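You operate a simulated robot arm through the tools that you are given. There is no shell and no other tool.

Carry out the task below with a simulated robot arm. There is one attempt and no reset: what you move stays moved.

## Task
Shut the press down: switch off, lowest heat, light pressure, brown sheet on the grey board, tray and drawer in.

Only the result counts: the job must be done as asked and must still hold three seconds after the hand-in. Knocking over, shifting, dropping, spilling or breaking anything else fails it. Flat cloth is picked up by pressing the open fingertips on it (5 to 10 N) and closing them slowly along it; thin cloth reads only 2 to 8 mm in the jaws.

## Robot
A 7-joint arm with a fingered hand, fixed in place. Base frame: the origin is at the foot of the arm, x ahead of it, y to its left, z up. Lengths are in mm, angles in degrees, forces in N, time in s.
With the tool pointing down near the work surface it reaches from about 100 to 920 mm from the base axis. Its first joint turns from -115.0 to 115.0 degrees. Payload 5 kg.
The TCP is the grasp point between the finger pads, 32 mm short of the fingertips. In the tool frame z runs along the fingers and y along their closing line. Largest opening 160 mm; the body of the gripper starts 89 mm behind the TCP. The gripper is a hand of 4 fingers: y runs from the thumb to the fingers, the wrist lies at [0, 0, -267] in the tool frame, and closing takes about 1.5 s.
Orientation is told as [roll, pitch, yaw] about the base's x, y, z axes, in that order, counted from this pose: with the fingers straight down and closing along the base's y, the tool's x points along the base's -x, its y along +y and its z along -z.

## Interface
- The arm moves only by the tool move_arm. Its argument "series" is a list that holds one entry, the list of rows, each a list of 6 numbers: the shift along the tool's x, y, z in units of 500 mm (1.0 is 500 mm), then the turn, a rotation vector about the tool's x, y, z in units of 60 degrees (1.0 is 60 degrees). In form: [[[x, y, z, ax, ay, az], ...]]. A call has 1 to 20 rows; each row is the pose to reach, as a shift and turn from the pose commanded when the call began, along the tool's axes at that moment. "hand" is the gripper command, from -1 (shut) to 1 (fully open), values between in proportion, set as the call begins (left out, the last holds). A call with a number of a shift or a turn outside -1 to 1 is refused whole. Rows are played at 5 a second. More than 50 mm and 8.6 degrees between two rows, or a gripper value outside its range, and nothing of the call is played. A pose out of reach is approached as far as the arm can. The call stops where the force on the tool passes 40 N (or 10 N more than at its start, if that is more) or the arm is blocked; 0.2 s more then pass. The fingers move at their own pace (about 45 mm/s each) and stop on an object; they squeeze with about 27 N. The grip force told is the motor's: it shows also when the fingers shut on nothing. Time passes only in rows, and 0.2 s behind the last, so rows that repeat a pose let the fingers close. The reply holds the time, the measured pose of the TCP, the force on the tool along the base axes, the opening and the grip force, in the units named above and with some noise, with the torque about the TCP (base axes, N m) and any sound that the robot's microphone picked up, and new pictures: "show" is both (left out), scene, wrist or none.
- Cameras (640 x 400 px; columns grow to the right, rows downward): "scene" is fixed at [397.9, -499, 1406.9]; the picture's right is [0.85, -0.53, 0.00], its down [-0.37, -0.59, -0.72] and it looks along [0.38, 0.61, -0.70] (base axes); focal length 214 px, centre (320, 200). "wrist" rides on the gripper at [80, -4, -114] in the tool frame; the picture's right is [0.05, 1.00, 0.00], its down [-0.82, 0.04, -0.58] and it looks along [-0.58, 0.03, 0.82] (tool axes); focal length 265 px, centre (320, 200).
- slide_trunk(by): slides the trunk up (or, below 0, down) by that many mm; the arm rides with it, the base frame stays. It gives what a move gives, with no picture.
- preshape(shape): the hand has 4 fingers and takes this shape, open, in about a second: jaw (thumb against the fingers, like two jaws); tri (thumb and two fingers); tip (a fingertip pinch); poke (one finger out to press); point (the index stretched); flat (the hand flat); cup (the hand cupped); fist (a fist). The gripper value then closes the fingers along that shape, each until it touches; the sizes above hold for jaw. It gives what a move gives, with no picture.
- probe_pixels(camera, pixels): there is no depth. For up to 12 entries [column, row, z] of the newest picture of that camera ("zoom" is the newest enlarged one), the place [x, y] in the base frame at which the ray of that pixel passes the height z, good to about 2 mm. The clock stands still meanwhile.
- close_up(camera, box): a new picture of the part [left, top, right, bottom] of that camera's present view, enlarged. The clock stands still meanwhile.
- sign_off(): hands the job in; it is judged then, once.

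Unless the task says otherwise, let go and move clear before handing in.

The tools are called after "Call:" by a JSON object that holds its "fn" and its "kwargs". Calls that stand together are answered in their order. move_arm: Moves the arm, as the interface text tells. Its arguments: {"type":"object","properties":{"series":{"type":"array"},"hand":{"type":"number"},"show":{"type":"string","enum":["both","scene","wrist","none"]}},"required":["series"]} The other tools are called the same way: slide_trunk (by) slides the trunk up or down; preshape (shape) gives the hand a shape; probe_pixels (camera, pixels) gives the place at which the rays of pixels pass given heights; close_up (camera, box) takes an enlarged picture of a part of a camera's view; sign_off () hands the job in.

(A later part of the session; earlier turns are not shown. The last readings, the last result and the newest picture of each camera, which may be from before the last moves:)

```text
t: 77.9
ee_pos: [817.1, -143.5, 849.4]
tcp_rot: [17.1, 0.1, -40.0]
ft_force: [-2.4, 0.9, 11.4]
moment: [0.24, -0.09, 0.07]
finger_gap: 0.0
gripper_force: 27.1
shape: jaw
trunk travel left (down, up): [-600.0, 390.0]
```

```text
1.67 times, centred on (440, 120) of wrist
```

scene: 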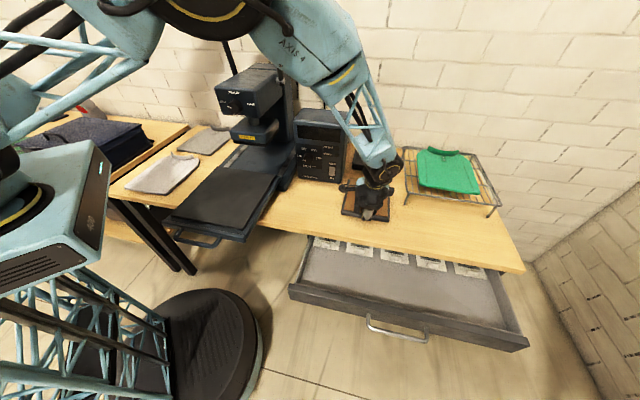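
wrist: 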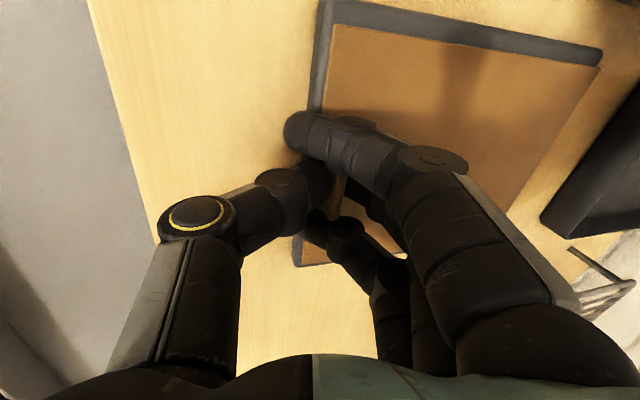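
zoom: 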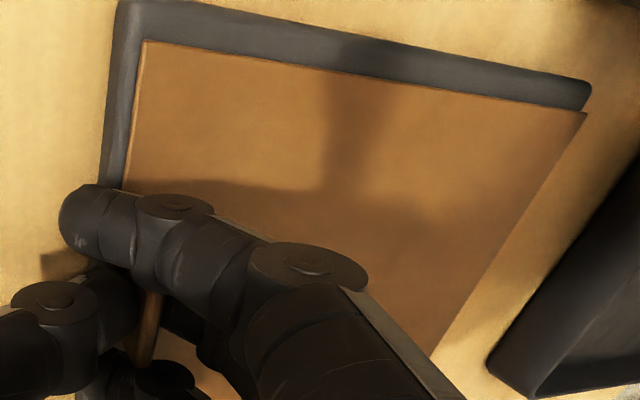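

The sheet now fits within the board's outline on all sides. I'll ease up 2 mm and open the fingers to about 45 mm.

Call:
{"fn": "move_arm", "kwargs": {"series": [[[0, 0.0012, -0.0038, 0, 0, 0], [0, 0.0012, -0.0038, 0, 0, 0]]], "show": "none"}}

Call:
{"fn": "move_arm", "kwargs": {"series": [[[0, 0, 0, 0, 0, 0], [0, 0, 0, 0, 0, 0], [0, 0, 0, 0, 0, 0], [0, 0, 0, 0, 0, 0], [0, 0, 0, 0, 0, 0]]], "hand": -0.45, "show": "both"}}

Call:
{"fn": "close_up", "kwargs": {"camera": "wrist", "box": [220, 0, 620, 270]}}

Call:
{"fn": "close_up", "kwargs": {"camera": "scene", "box": [320, 140, 420, 240]}}

```text
t: 78.5
ee_pos: [816.0, -142.2, 848.8]
tcp_rot: [17.0, 0.3, -40.1]
ft_force: [1.6, -0.8, 4.9]
moment: [0.11, -0.09, 0.01]
finger_gap: 0.1
gripper_force: 27.0
shape: jaw
trunk travel left (down, up): [-600.0, 390.0]
```

```text
t: 79.7
ee_pos: [815.5, -142.5, 849.7]
tcp_rot: [17.0, 0.2, -40.0]
ft_force: [0.5, 0.5, -0.1]
moment: [-0.05, 0.02, 0.01]
finger_gap: 43.7
gripper_force: 0.1
shape: jaw
trunk travel left (down, up): [-600.0, 390.0]
```

scene: 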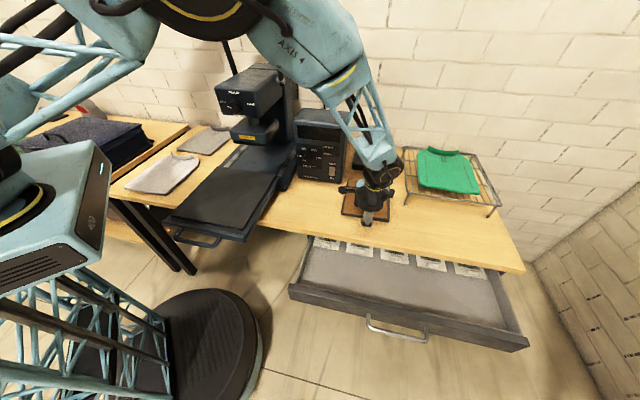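
wrist: 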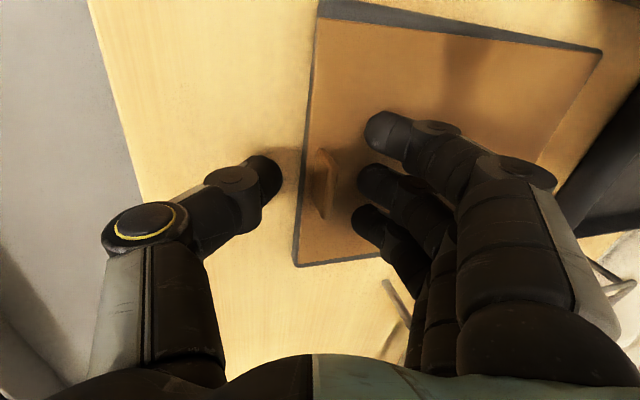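

```text
1.48 times, centred on (420, 135) of wrist
```

zoom: 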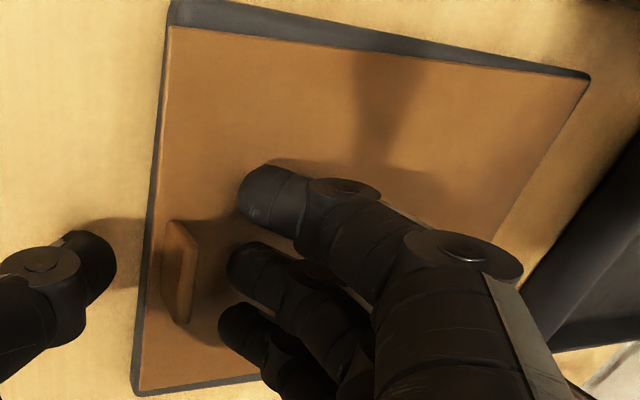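

```text
4.00 times, centred on (370, 190) of scene
```

zoom: 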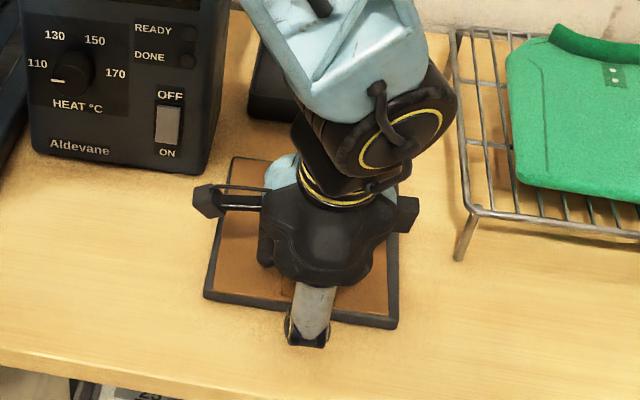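

The sheet lies flat on the board and the fingers are clear of the tab. I'll lift straight up 200 mm and check.

Call:
{"fn": "move_arm", "kwargs": {"series": [[[0, 0.0118, -0.0382, 0, 0, 0], [0, 0.0353, -0.1147, 0, 0, 0], [0, 0.0588, -0.1912, 0, 0, 0], [0, 0.0823, -0.2677, 0, 0, 0], [0, 0.1058, -0.3442, 0, 0, 0], [0, 0.1176, -0.3824, 0, 0, 0]]], "show": "both"}}

Call:
{"fn": "close_up", "kwargs": {"camera": "wrist", "box": [260, 0, 600, 220]}}

Call:
{"fn": "close_up", "kwargs": {"camera": "scene", "box": [290, 120, 430, 260]}}

```text
t: 81.1
ee_pos: [816.5, -143.7, 1052.8]
tcp_rot: [17.1, 0.1, -40.0]
ft_force: [0.3, 0.5, -0.7]
moment: [-0.01, 0.0, 0.02]
finger_gap: 43.1
gripper_force: 0.1
shape: jaw
trunk travel left (down, up): [-600.0, 390.0]
```

scene: 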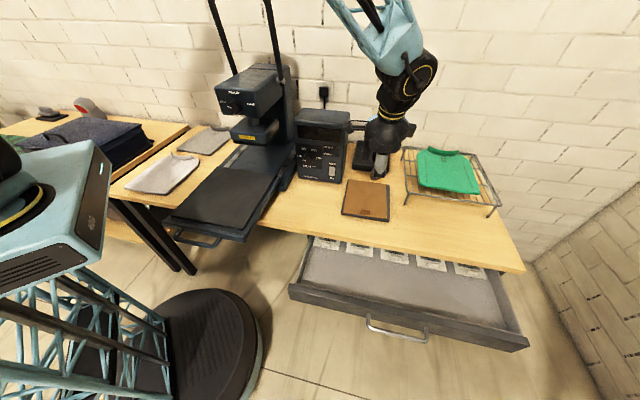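
wrist: 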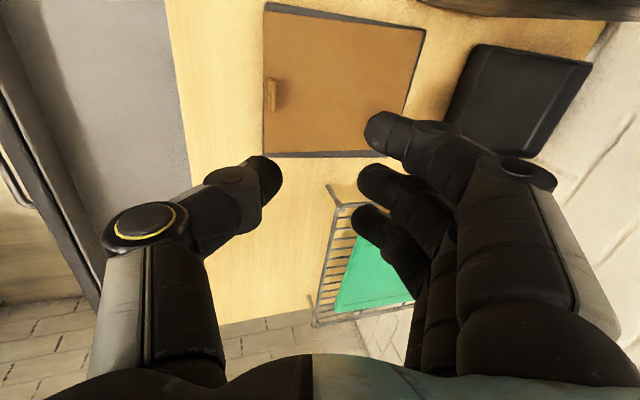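

```text
1.82 times, centred on (430, 110) of wrist
```

zoom: 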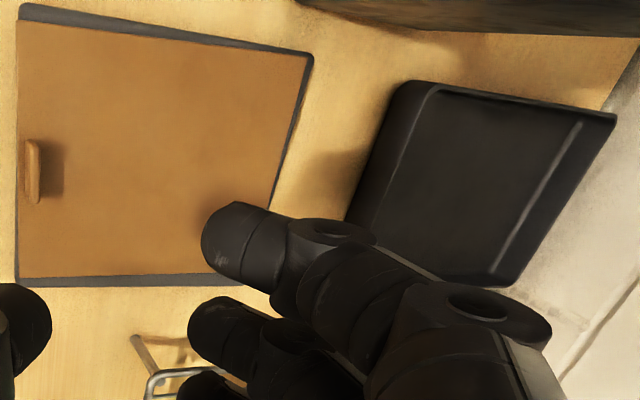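

```text
2.86 times, centred on (360, 190) of scene
```

zoom: 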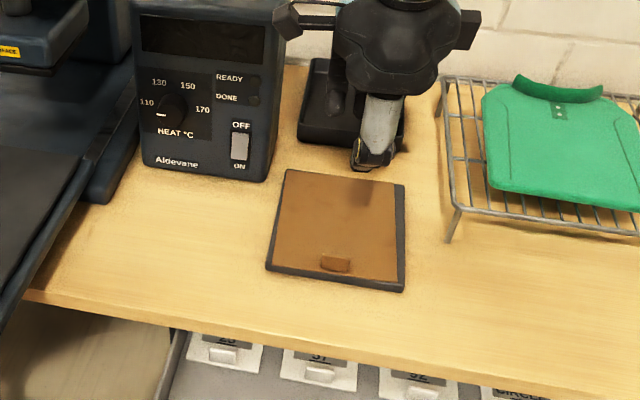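

The sheet rests neatly on the grey board and nothing else moved. For the tray I need the hand tool-down close to the base, so I'll raise the trunk first, then swing over toward the tray front.

Call:
{"fn": "slide_trunk", "kwargs": {"by": 380}}

Call:
{"fn": "move_arm", "kwargs": {"series": [[[0.0645, -0.02, 0.0416, 0.035, 0, 0], [0.129, -0.04, 0.083, 0.07, 0, 0], [0.1935, -0.061, 0.125, 0.106, 0, 0], [0.258, -0.081, 0.1665, 0.141, 0, 0], [0.3225, -0.101, 0.208, 0.177, 0, 0], [0.387, -0.121, 0.25, 0.212, 0, 0], [0.4515, -0.142, 0.291, 0.248, 0, 0], [0.516, -0.162, 0.333, 0.283, 0, 0]]], "hand": -1, "show": "none"}}

Call:
{"fn": "close_up", "kwargs": {"camera": "scene", "box": [140, 150, 300, 260]}}

```text
t: 84.8
ee_pos: [815.9, -143.2, 1431.4]
tcp_rot: [17.0, 0.3, -40.0]
ft_force: [-1.0, 0.4, -0.5]
moment: [0.0, -0.02, -0.04]
finger_gap: 43.4
gripper_force: 0.0
shape: jaw
trunk travel left (down, up): [-980.0, 10.0]
```

```text
t: 86.6
ee_pos: [598.9, 1.4, 1251.2]
tcp_rot: [0.0, 0.2, -39.9]
ft_force: [0.1, 0.9, -0.5]
moment: [-0.05, 0.03, 0.03]
finger_gap: 0.0
gripper_force: 27.2
shape: jaw
trunk travel left (down, up): [-980.0, 10.0]
```

```text
3.64 times, centred on (220, 205) of scene
```

zoom: 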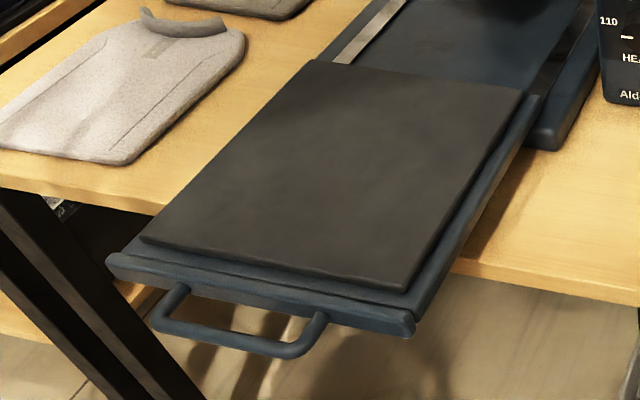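

The zoom shows the tray's lip and U-shaped handle clearly, bar centred at scene (195,243). I'll turn the hand back toward yaw 45 while swinging over the tray.

Call:
{"fn": "move_arm", "kwargs": {"series": [[[0.034, -0.006, 0.025, 0, 0, -0.094], [0.068, -0.012, 0.05, 0, 0, -0.188], [0.102, -0.018, 0.076, 0, 0, -0.281], [0.136, -0.024, 0.101, 0, 0, -0.375], [0.169, -0.03, 0.126, 0, 0, -0.469], [0.203, -0.036, 0.152, 0, 0, -0.563], [0.237, -0.042, 0.177, 0, 0, -0.656], [0.271, -0.047, 0.202, 0, 0, -0.75]]], "show": "none"}}

Call:
{"fn": "move_arm", "kwargs": {"series": [[[0, 0, 0, 0, 0, -0.1], [0, 0, 0, 0, 0, -0.2], [0, 0, 0, 0, 0, -0.3], [0, 0, 0, 0, 0, -0.4], [0, 0, 0, 0, 0, -0.5], [0, 0, 0, 0, 0, -0.6], [0, 0, 0, 0, 0, -0.667]]], "show": "both"}}

```text
t: 88.4
ee_pos: [482.2, 70.6, 1150.6]
tcp_rot: [0.1, 0.1, 5.1]
ft_force: [0.3, 0.2, -0.4]
moment: [-0.03, -0.02, 0.0]
finger_gap: 0.0
gripper_force: 26.3
shape: jaw
trunk travel left (down, up): [-980.0, 10.0]
```

```text
t: 90.0
ee_pos: [481.3, 70.7, 1150.5]
tcp_rot: [0.3, -0.1, 45.1]
ft_force: [0.6, -0.1, 0.1]
moment: [-0.02, -0.02, -0.04]
finger_gap: 0.0
gripper_force: 27.0
shape: jaw
trunk travel left (down, up): [-980.0, 10.0]
```

scene: 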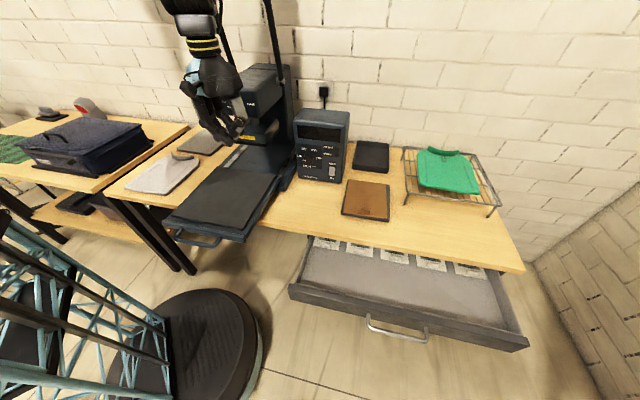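
wrist: 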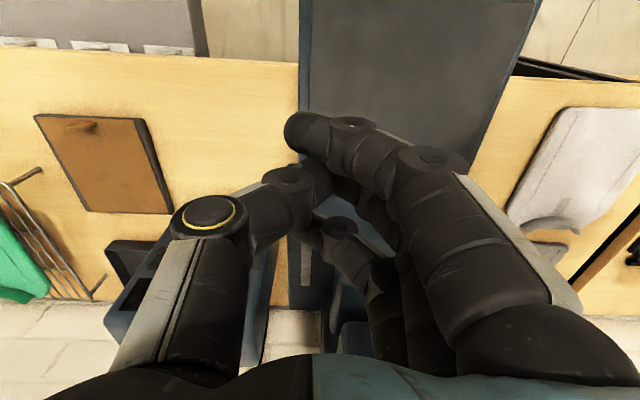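

The hand is at yaw 45, z=1150 above the tray's right side. I'll centre over the tray and lower to z≈950.

Call:
{"fn": "move_arm", "kwargs": {"series": [[[0.003, 0.04, 0.06, 0, 0, 0], [0.006, 0.08, 0.12, 0, 0, 0], [0.009, 0.12, 0.18, 0, 0, 0], [0.012, 0.16, 0.24, 0, 0, 0], [0.015, 0.2, 0.3, 0, 0, 0], [0.018, 0.24, 0.36, 0, 0, 0], [0.02, 0.264, 0.4, 0, 0, 0]]], "show": "both"}}

```text
t: 91.6
ee_pos: [378.3, 155.2, 948.7]
tcp_rot: [0.2, 0.0, 45.0]
ft_force: [-0.3, 0.8, -0.4]
moment: [-0.02, 0.02, 0.02]
finger_gap: 0.1
gripper_force: 27.4
shape: jaw
trunk travel left (down, up): [-980.0, 10.0]
```

scene: 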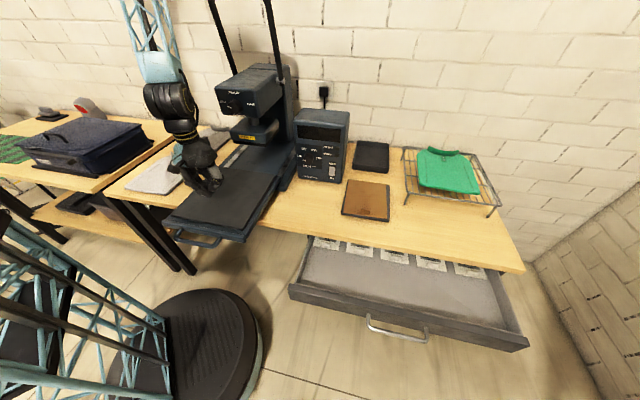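
wrist: 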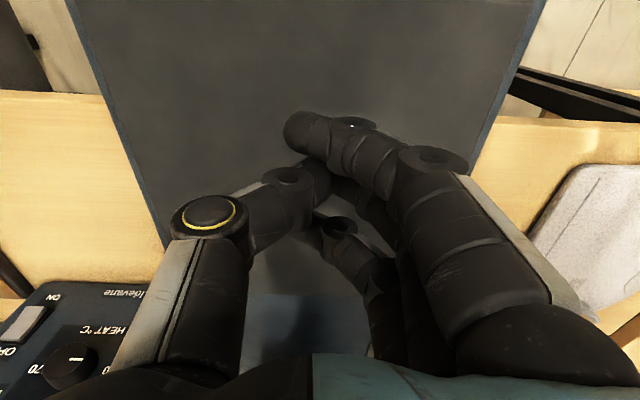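

The hand is centred on the tray at r=158, w=377. I'll draw back toward the base to w≈190, in front of the handle, keeping height.

Call:
{"fn": "move_arm", "kwargs": {"series": [[[0.06, 0, 0, 0, 0, 0], [0.12, 0, 0, 0, 0, 0], [0.18, 0, 0, 0, 0, 0], [0.24, 0, 0, 0, 0, 0], [0.3, 0, 0, 0, 0, 0], [0.36, 0, 0, 0, 0, 0], [0.374, 0, 0, 0, 0, 0]]], "show": "both"}}

Call:
{"fn": "close_up", "kwargs": {"camera": "wrist", "box": [160, 80, 480, 300]}}

Call:
{"fn": "close_up", "kwargs": {"camera": "scene", "box": [120, 120, 280, 260]}}

```text
t: 93.2
ee_pos: [249.0, 26.4, 950.4]
tcp_rot: [0.2, 0.0, 45.1]
ft_force: [0.2, 0.4, -0.1]
moment: [0.02, -0.03, -0.01]
finger_gap: 0.1
gripper_force: 27.0
shape: jaw
trunk travel left (down, up): [-980.0, 10.0]
```

scene: 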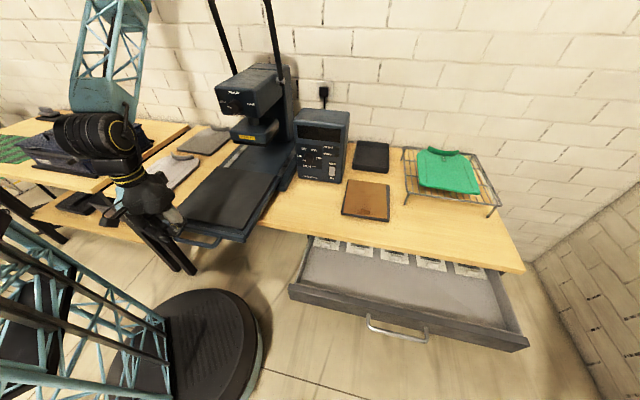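
wrist: 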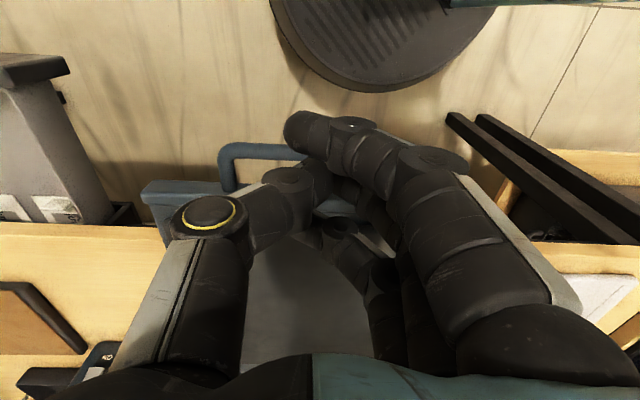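

```text
1.82 times, centred on (320, 190) of wrist
```

zoom: 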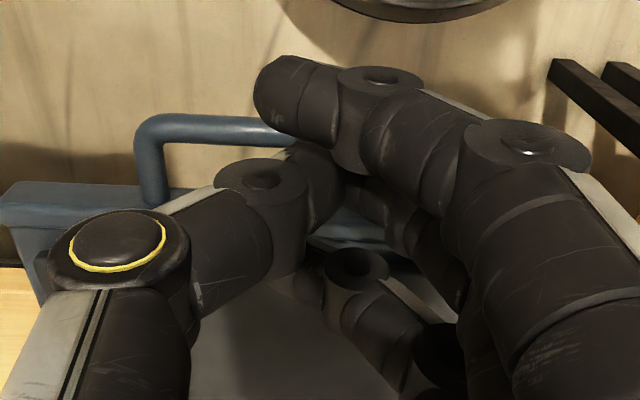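

```text
2.86 times, centred on (200, 190) of scene
```

zoom: 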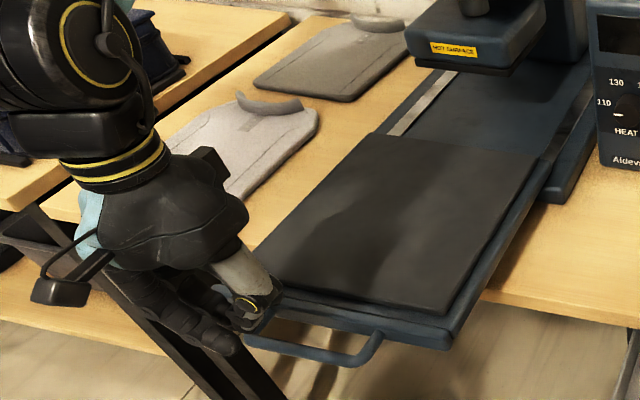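

The bar is near w≈220, z≈845; my ring finger would sit over it here, so I'll draw back 27 mm more and lower in front of the handle.

Call:
{"fn": "move_arm", "kwargs": {"series": [[[0.03, 0, 0, 0, 0, 0], [0.054, 0, 0, 0, 0, 0], [0.054, 0, 0.05, 0, 0, 0], [0.054, 0, 0.1, 0, 0, 0], [0.054, 0, 0.15, 0, 0, 0], [0.054, 0, 0.184, 0, 0, 0]]], "show": "both"}}

Call:
{"fn": "close_up", "kwargs": {"camera": "scene", "box": [120, 150, 280, 290]}}

```text
t: 94.7
ee_pos: [262.6, 39.8, 871.9]
tcp_rot: [0.2, -3.9, 44.5]
ft_force: [-4.0, 5.7, 31.5]
moment: [0.3, -0.47, 0.41]
finger_gap: 0.1
gripper_force: 26.9
shape: jaw
trunk travel left (down, up): [-980.0, 10.0]
stopped in row 6: the force on the tool passed its limit at 50 N (the readings are from after the stop); the commanded pose is now the measured one
```

scene: 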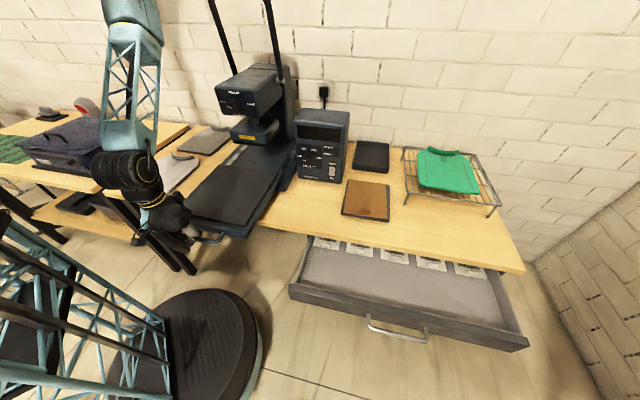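
wrist: 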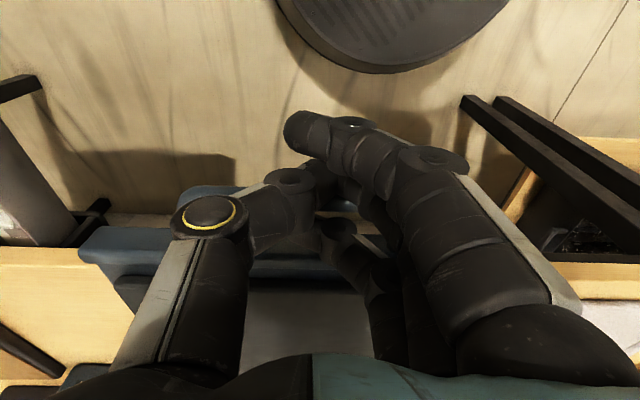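

```text
2.86 times, centred on (200, 220) of scene
```

zoom: 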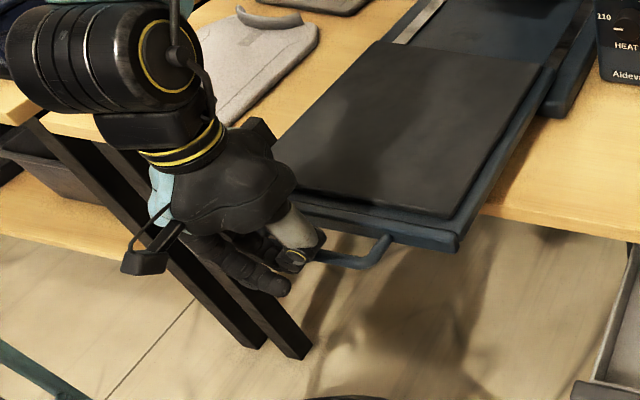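

The arm was blocked short of the target (w=214 instead of 168) and the fingers are pressing down on the bar at about 31 N. I'll lift straight up at once.

Call:
{"fn": "move_arm", "kwargs": {"series": [[[0, 0, -0.02, 0, 0, 0], [0, 0, -0.06, 0, 0, 0], [0, 0, -0.1, 0, 0, 0], [0, 0, -0.14, 0, 0, 0]]], "show": "both"}}

Call:
{"fn": "close_up", "kwargs": {"camera": "scene", "box": [120, 150, 280, 290]}}

```text
t: 95.7
ee_pos: [258.5, 34.5, 939.7]
tcp_rot: [0.2, -3.5, 44.6]
ft_force: [-0.2, 0.5, 0.1]
moment: [-0.01, 0.02, -0.03]
finger_gap: 0.0
gripper_force: 27.1
shape: jaw
trunk travel left (down, up): [-980.0, 10.0]
```

scene: 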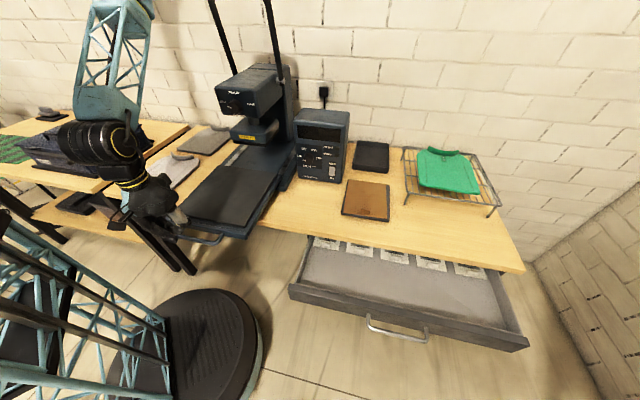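
wrist: 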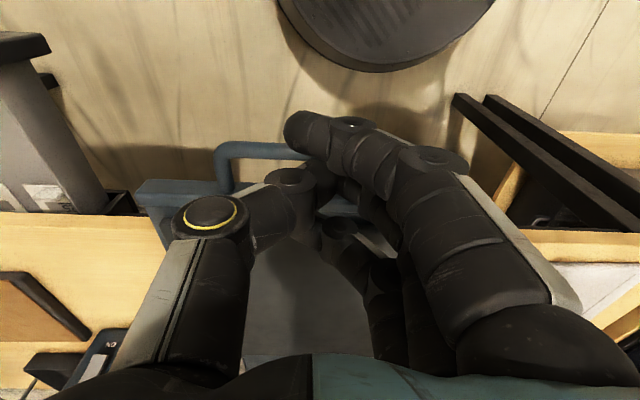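

```text
2.86 times, centred on (200, 220) of scene
```

zoom: 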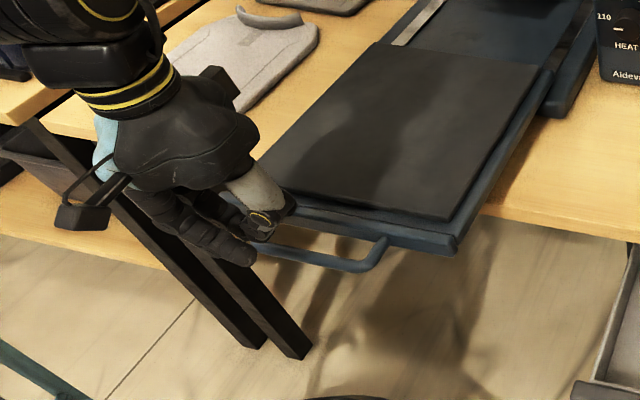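

The tray is unmoved and the hand is free again. I'll tilt the hand back 20° so its wrist stays out from the base, and draw the fingertips to about w=165, still above the handle.

Call:
{"fn": "move_arm", "kwargs": {"series": [[[0.02, 0, -0.004, 0, 0.1, 0], [0.042, 0, -0.006, 0, 0.2, 0], [0.063, 0, -0.008, 0, 0.3, 0], [0.084, 0, -0.008, 0, 0.39, 0], [0.084, 0, -0.008, 0, 0.39, 0]]], "show": "both"}}

```text
t: 96.9
ee_pos: [227.6, 6.1, 940.4]
tcp_rot: [0.3, 19.9, 44.8]
ft_force: [0.3, 0.2, 0.3]
moment: [0.01, 0.04, 0.02]
finger_gap: 0.1
gripper_force: 26.9
shape: jaw
trunk travel left (down, up): [-980.0, 10.0]
```

scene: 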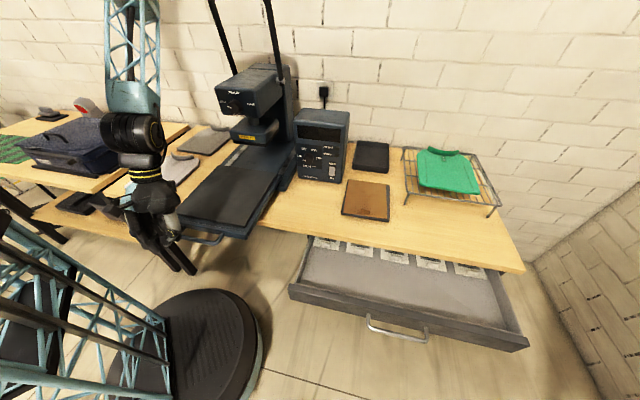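
wrist: 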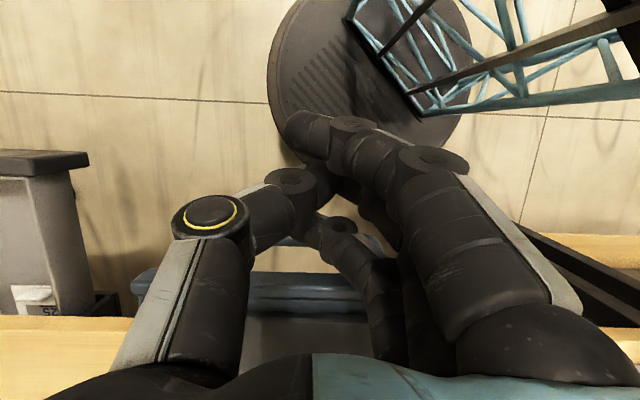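

The tilted pose is reachable (w=165, z=940). I'll lower 69 mm straight down in front of the bar.

Call:
{"fn": "move_arm", "kwargs": {"series": [[[-0.012, 0, 0.033, 0, 0, 0], [-0.024, 0, 0.066, 0, 0, 0], [-0.036, 0, 0.099, 0, 0, 0], [-0.0472, 0, 0.1298, 0, 0, 0]]], "show": "both"}}

Call:
{"fn": "close_up", "kwargs": {"camera": "scene", "box": [120, 150, 280, 290]}}

Call:
{"fn": "close_up", "kwargs": {"camera": "wrist", "box": [160, 120, 480, 340]}}

```text
t: 97.9
ee_pos: [227.3, 3.2, 873.4]
tcp_rot: [0.2, 19.9, 44.7]
ft_force: [0.1, 0.1, -0.4]
moment: [0.02, -0.01, 0.01]
finger_gap: 0.0
gripper_force: 27.3
shape: jaw
trunk travel left (down, up): [-980.0, 10.0]
```

scene: 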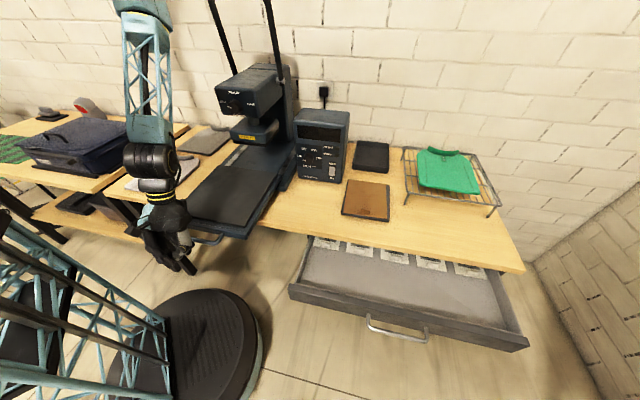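
wrist: 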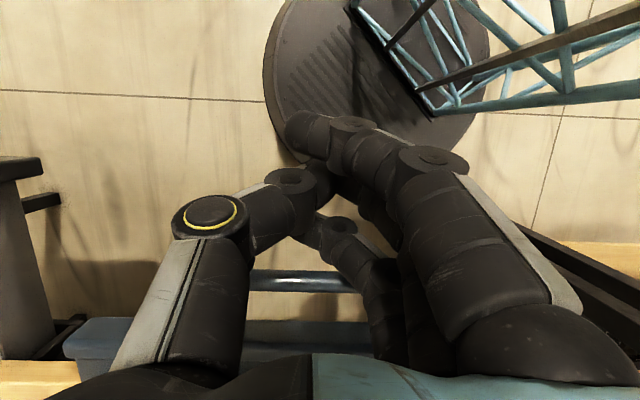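

```text
2.86 times, centred on (200, 220) of scene
```

zoom: 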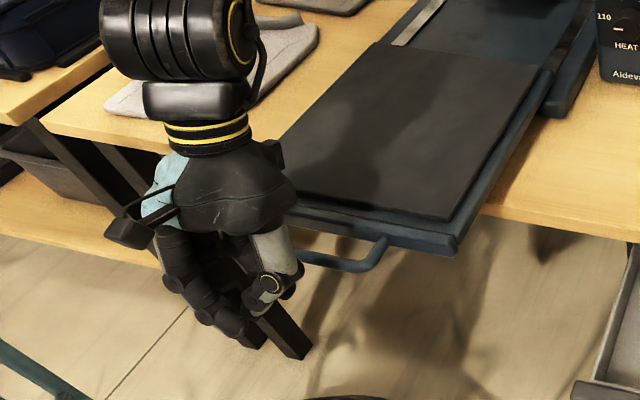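

```text
1.82 times, centred on (320, 230) of wrist
```

zoom: 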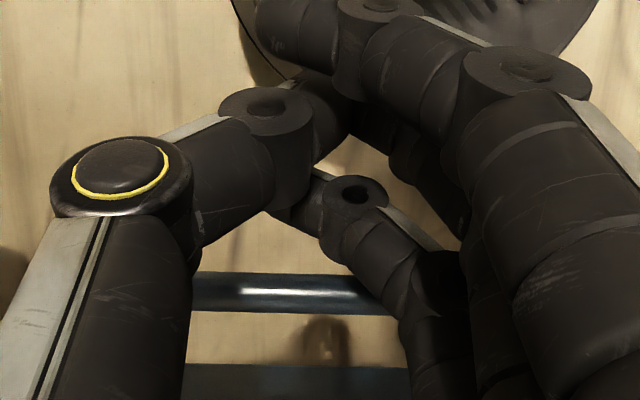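

The fingers are now in front of the bar (bar visible behind them at wrist (305,282)), with no contact. I'll push forward 75 mm and see whether the tray slides.

Call:
{"fn": "move_arm", "kwargs": {"series": [[[-0.0188, 0, -0.0068, 0, 0, 0], [-0.0376, 0, -0.0137, 0, 0, 0], [-0.0564, 0, -0.0205, 0, 0, 0], [-0.0752, 0, -0.0274, 0, 0, 0], [-0.094, 0, -0.0342, 0, 0, 0], [-0.1128, 0, -0.041, 0, 0, 0], [-0.1316, 0, -0.0479, 0, 0, 0], [-0.141, 0, -0.0513, 0, 0, 0]]], "show": "both"}}

Call:
{"fn": "close_up", "kwargs": {"camera": "scene", "box": [120, 130, 300, 290]}}

```text
t: 99.7
ee_pos: [281.7, 59.0, 872.2]
tcp_rot: [0.2, 20.0, 44.7]
ft_force: [-0.6, 0.7, 0.0]
moment: [-0.01, -0.01, 0.04]
finger_gap: 0.0
gripper_force: 26.6
shape: jaw
trunk travel left (down, up): [-980.0, 10.0]
```

scene: 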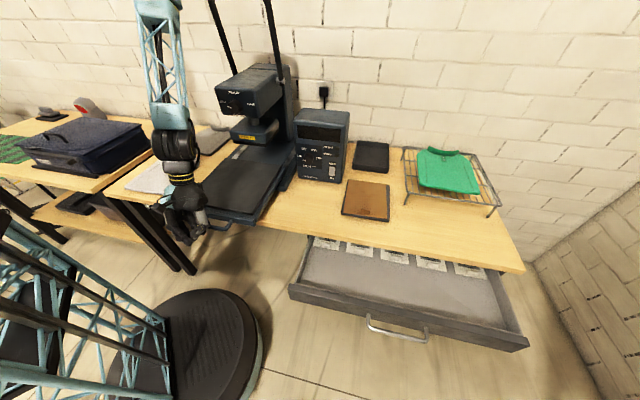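
wrist: 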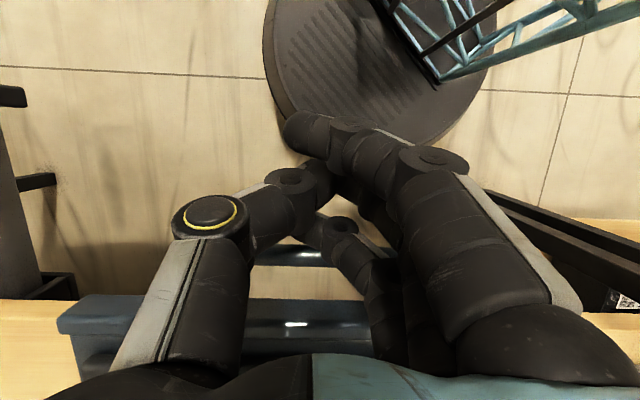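

```text
2.50 times, centred on (210, 210) of scene
```

zoom: 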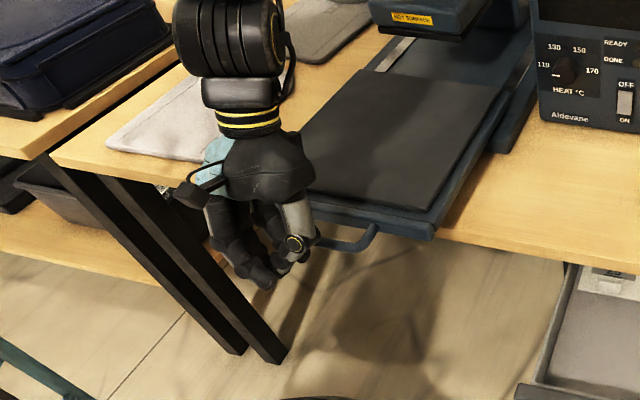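

The tray slid inward with the bar (lip corner moved from scene (247,230) to (256,223)) at almost no force. I'll keep pushing another 150 mm.

Call:
{"fn": "move_arm", "kwargs": {"series": [[[-0.0235, 0, -0.0086, 0, 0, 0], [-0.047, 0, -0.0171, 0, 0, 0], [-0.0705, 0, -0.0257, 0, 0, 0], [-0.094, 0, -0.0342, 0, 0, 0], [-0.1175, 0, -0.0428, 0, 0, 0], [-0.141, 0, -0.0513, 0, 0, 0], [-0.1645, 0, -0.0599, 0, 0, 0], [-0.188, 0, -0.0684, 0, 0, 0], [-0.2115, 0, -0.077, 0, 0, 0], [-0.235, 0, -0.0855, 0, 0, 0], [-0.2585, 0, -0.0941, 0, 0, 0], [-0.282, 0, -0.1026, 0, 0, 0]]], "show": "both"}}

Call:
{"fn": "close_up", "kwargs": {"camera": "scene", "box": [150, 70, 330, 250]}}

```text
t: 102.3
ee_pos: [389.3, 162.7, 872.9]
tcp_rot: [0.2, 19.8, 44.7]
ft_force: [0.2, -0.5, -0.6]
moment: [0.0, -0.01, 0.03]
finger_gap: 0.0
gripper_force: 26.8
shape: jaw
trunk travel left (down, up): [-980.0, 10.0]
```

scene: 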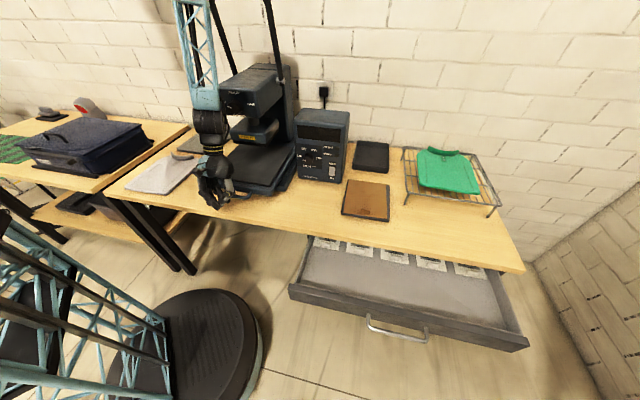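
wrist: 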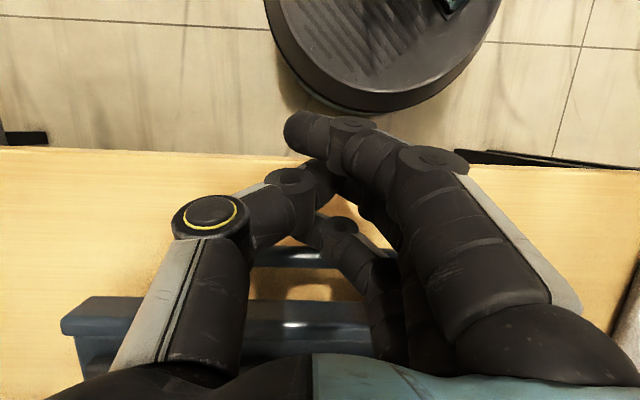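

```text
2.22 times, centred on (240, 160) of scene
```

zoom: 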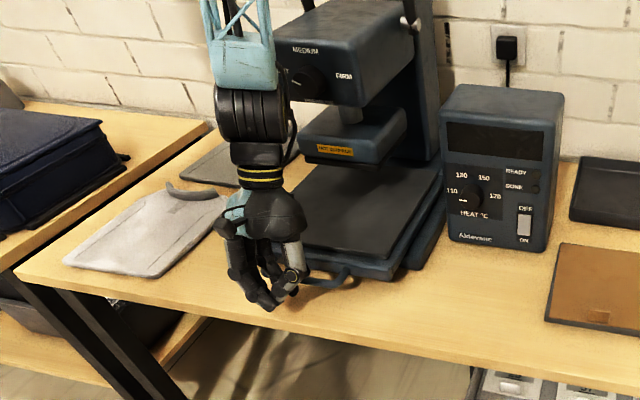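

The tray is most of the way in, with the lip nearing the base's front edge. I'll continue in 5 mm steps and watch for end-stop force.

Call:
{"fn": "move_arm", "kwargs": {"series": [[[-0.0094, 0, -0.0034, 0, 0, 0], [-0.0188, 0, -0.0068, 0, 0, 0], [-0.0282, 0, -0.0103, 0, 0, 0], [-0.0376, 0, -0.0137, 0, 0, 0], [-0.047, 0, -0.0171, 0, 0, 0], [-0.0564, 0, -0.0205, 0, 0, 0]]], "show": "scene"}}

Call:
{"fn": "close_up", "kwargs": {"camera": "scene", "box": [190, 110, 310, 220]}}

```text
t: 103.7
ee_pos: [408.6, 184.1, 872.6]
tcp_rot: [0.2, 19.9, 44.6]
ft_force: [-0.4, -1.0, 1.1]
moment: [0.02, -0.02, 0.04]
finger_gap: 0.1
gripper_force: 26.7
shape: jaw
trunk travel left (down, up): [-980.0, 10.0]
```

scene: 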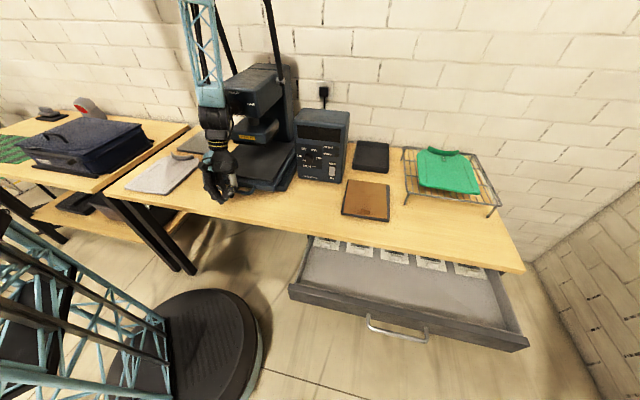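

```text
3.64 times, centred on (250, 165) of scene
```

zoom: 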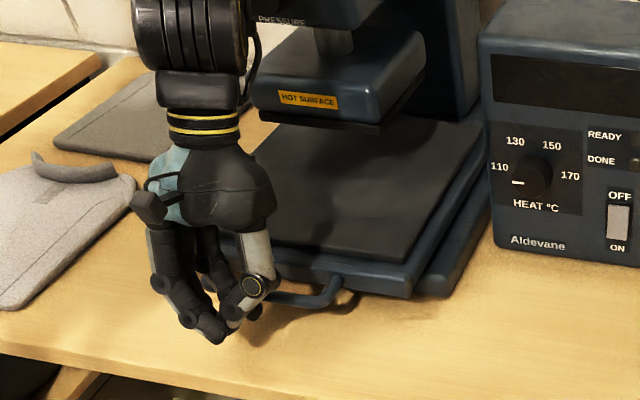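

No end-stop force yet; the lip looks nearly flush with the base front. I'll push on in 4 mm steps.

Call:
{"fn": "move_arm", "kwargs": {"series": [[[-0.0075, 0, -0.0027, 0, 0, 0], [-0.015, 0, -0.0055, 0, 0, 0], [-0.0226, 0, -0.0082, 0, 0, 0], [-0.03, 0, -0.0109, 0, 0, 0], [-0.0376, 0, -0.0137, 0, 0, 0]]], "show": "scene"}}

Call:
{"fn": "close_up", "kwargs": {"camera": "scene", "box": [190, 110, 310, 220]}}

```text
t: 104.9
ee_pos: [424.2, 200.1, 872.2]
tcp_rot: [0.2, 19.9, 44.8]
ft_force: [-0.6, 0.5, 1.2]
moment: [0.0, -0.02, -0.02]
finger_gap: 0.1
gripper_force: 26.9
shape: jaw
trunk travel left (down, up): [-980.0, 10.0]
```

scene: 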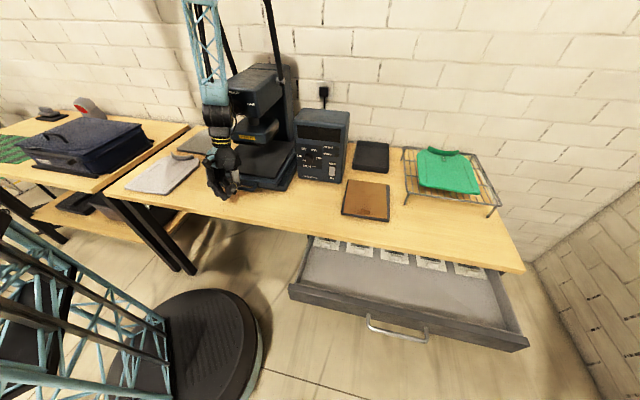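

```text
3.64 times, centred on (250, 165) of scene
```

zoom: 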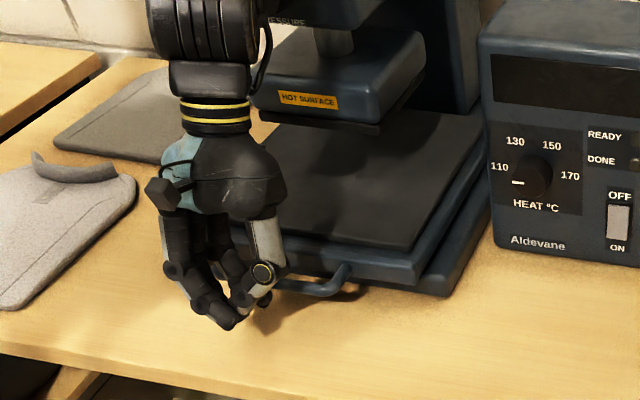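

The tray is still sliding freely, but my wrist is getting close to the pressure knob. I'll back off 15 mm and straighten the hand to vertical before pushing further.

Call:
{"fn": "move_arm", "kwargs": {"series": [[[0.0282, 0, 0.0103, 0, 0, 0], [0.0282, 0, 0.0103, 0, -0.11, 0], [0.0282, 0, 0.0103, 0, -0.22, 0], [0.0282, 0, 0.0103, 0, -0.333, 0], [0.0214, 0, 0.0291, 0, -0.333, 0]]], "show": "both"}}

Call:
{"fn": "close_up", "kwargs": {"camera": "scene", "box": [170, 60, 310, 220]}}

```text
t: 106.1
ee_pos: [413.2, 187.7, 862.6]
tcp_rot: [0.2, -0.1, 44.6]
ft_force: [0.3, 0.1, -0.5]
moment: [0.03, 0.02, 0.0]
finger_gap: 0.2
gripper_force: 27.2
shape: jaw
trunk travel left (down, up): [-980.0, 10.0]
```

scene: 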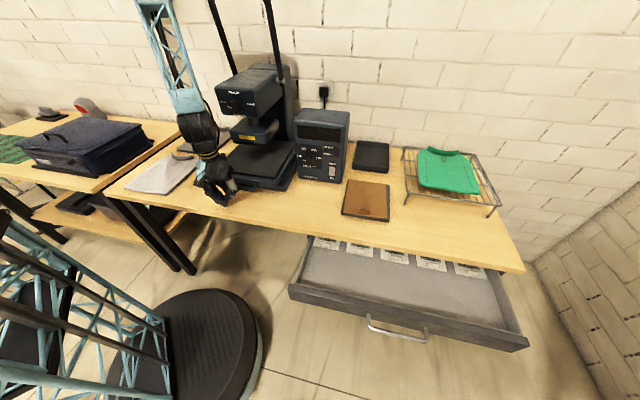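
wrist: 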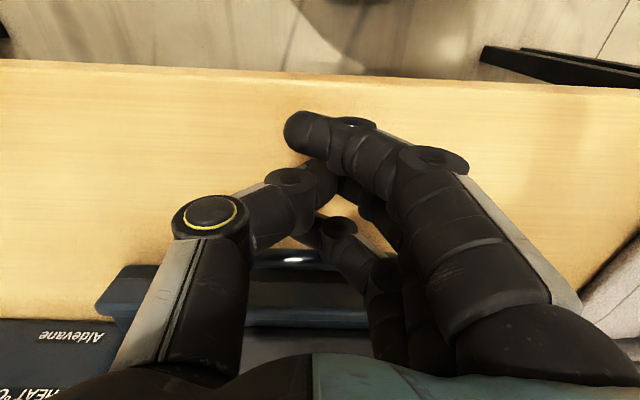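

```text
2.50 times, centred on (240, 140) of scene
```

zoom: 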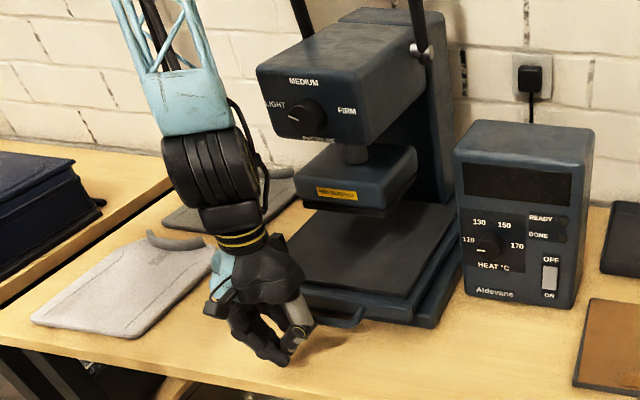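

The pressure knob is still on LIGHT and the hand is upright behind the bar. I'll push on 40 mm in 5 mm steps.

Call:
{"fn": "move_arm", "kwargs": {"series": [[[-0.01, 0, 0, 0, 0, 0], [-0.02, 0, 0, 0, 0, 0], [-0.03, 0, 0, 0, 0, 0], [-0.04, 0, 0, 0, 0, 0], [-0.05, 0, 0, 0, 0, 0], [-0.06, 0, 0, 0, 0, 0], [-0.07, 0, 0, 0, 0, 0], [-0.08, 0, 0, 0, 0, 0]]], "show": "both"}}

Call:
{"fn": "close_up", "kwargs": {"camera": "scene", "box": [190, 110, 310, 220]}}

```text
t: 107.9
ee_pos: [438.9, 213.0, 862.6]
tcp_rot: [0.1, 0.3, 44.6]
ft_force: [-13.0, -13.1, -1.1]
moment: [-0.16, 0.16, 0.07]
finger_gap: 0.0
gripper_force: 27.0
shape: jaw
trunk travel left (down, up): [-980.0, 10.0]
```

scene: 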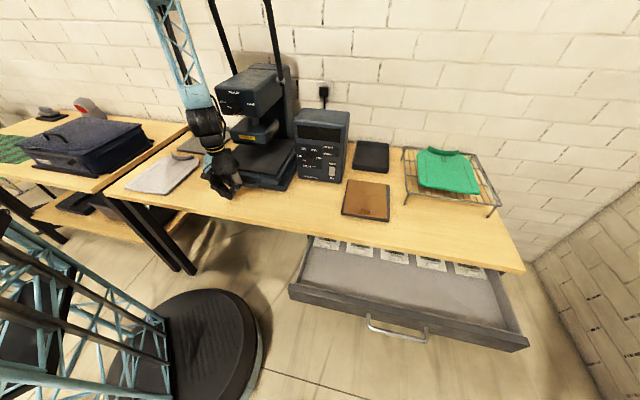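
wrist: 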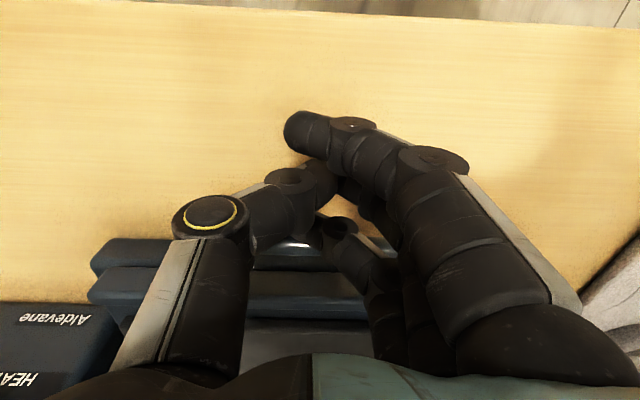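

```text
3.64 times, centred on (250, 165) of scene
```

zoom: 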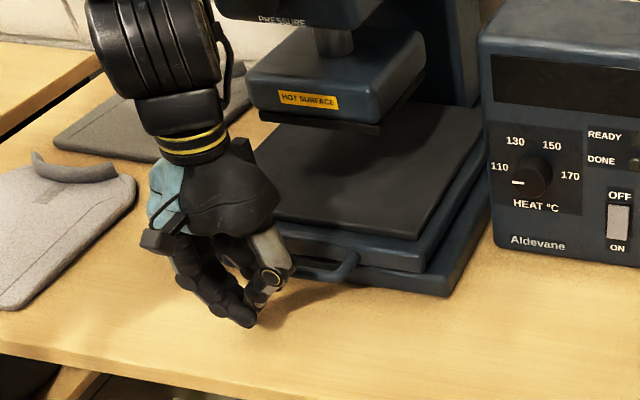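

A steady 18 N resistance now: the tray seems to be at its end stop, lip inside the base front. I'll nudge 4 mm more to confirm it no longer moves.

Call:
{"fn": "move_arm", "kwargs": {"series": [[[-0.004, 0, 0, 0, 0, 0], [-0.008, 0, 0, 0, 0, 0], [-0.008, 0, 0, 0, 0, 0]]], "show": "scene"}}

Call:
{"fn": "close_up", "kwargs": {"camera": "scene", "box": [190, 110, 310, 220]}}

```text
t: 108.5
ee_pos: [438.9, 213.9, 862.9]
tcp_rot: [0.1, 0.6, 44.8]
ft_force: [-12.5, -8.2, 8.4]
moment: [0.24, -0.12, 0.17]
finger_gap: 0.0
gripper_force: 27.1
shape: jaw
trunk travel left (down, up): [-980.0, 10.0]
stopped in row 3: the force on the tool passed its limit at 41 N (the readings are from after the stop); the commanded pose is now the measured one
```

scene: 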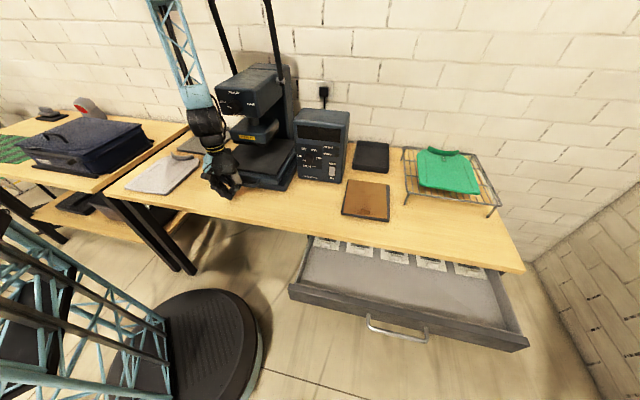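

```text
3.64 times, centred on (250, 165) of scene
```

zoom: 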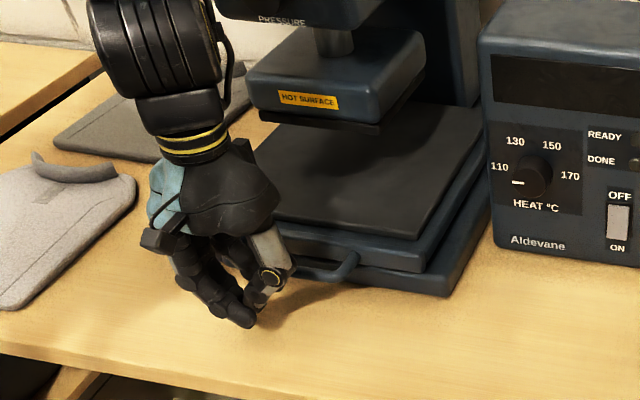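

The tray is firmly at its stop. I'll back the fingers off 35 mm and rise clear.

Call:
{"fn": "move_arm", "kwargs": {"series": [[[0.02, 0, 0, 0, 0, 0], [0.045, 0, 0, 0, 0, 0], [0.07, 0, 0, 0, 0, 0], [0.07, 0, -0.08, 0, 0, 0], [0.07, 0, -0.16, 0, 0, 0], [0.07, 0, -0.24, 0, 0, 0], [0.07, 0, -0.32, 0, 0, 0], [0.07, 0, -0.4, 0, 0, 0]]], "show": "both"}}

Call:
{"fn": "close_up", "kwargs": {"camera": "scene", "box": [190, 60, 350, 220]}}

Call:
{"fn": "close_up", "kwargs": {"camera": "scene", "box": [280, 220, 540, 370]}}

```text
t: 110.3
ee_pos: [415.6, 190.7, 1061.0]
tcp_rot: [0.1, 0.4, 44.6]
ft_force: [-0.4, -0.3, 0.2]
moment: [0.03, -0.01, 0.02]
finger_gap: 0.0
gripper_force: 26.9
shape: jaw
trunk travel left (down, up): [-980.0, 10.0]
```

scene: 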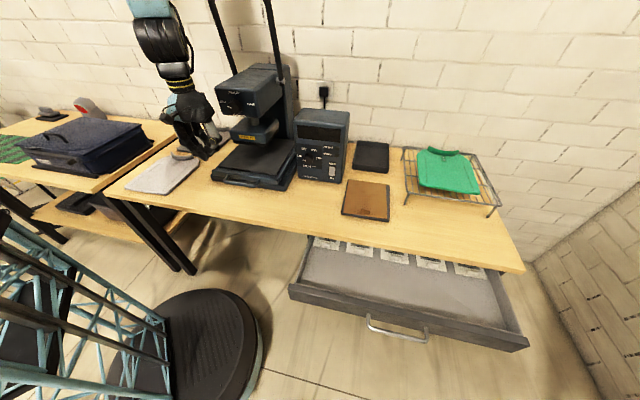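
wrist: 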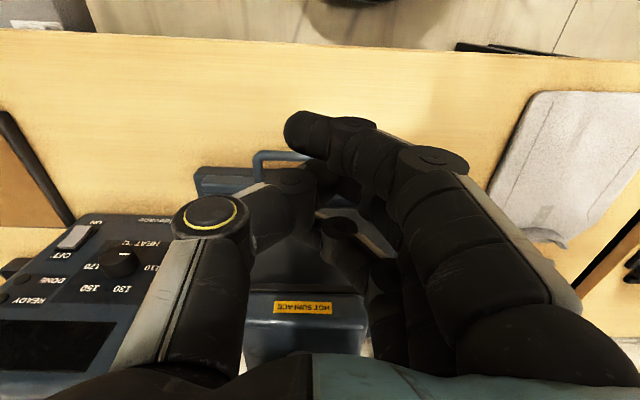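

```text
2.50 times, centred on (270, 140) of scene
```

zoom: 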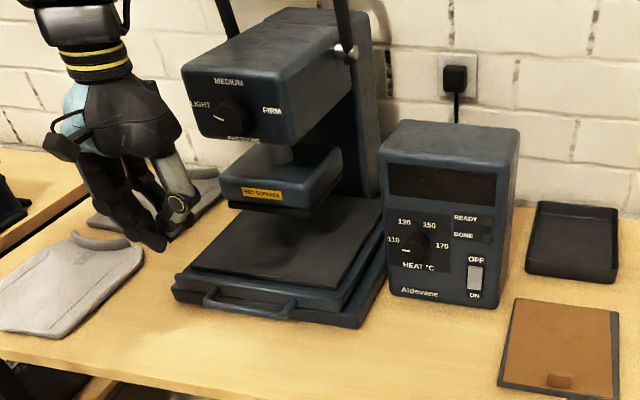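

```text
2.46 times, centred on (410, 295) of scene
```

zoom: 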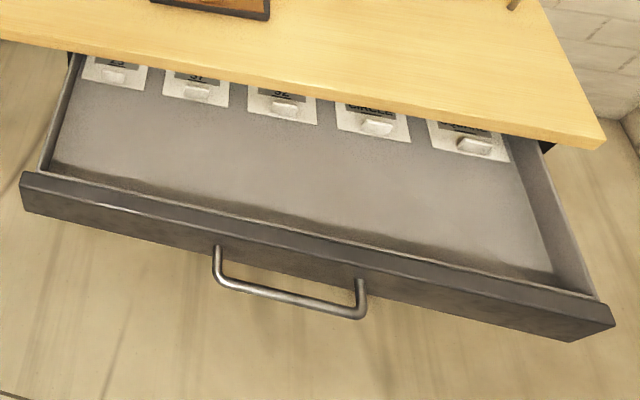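

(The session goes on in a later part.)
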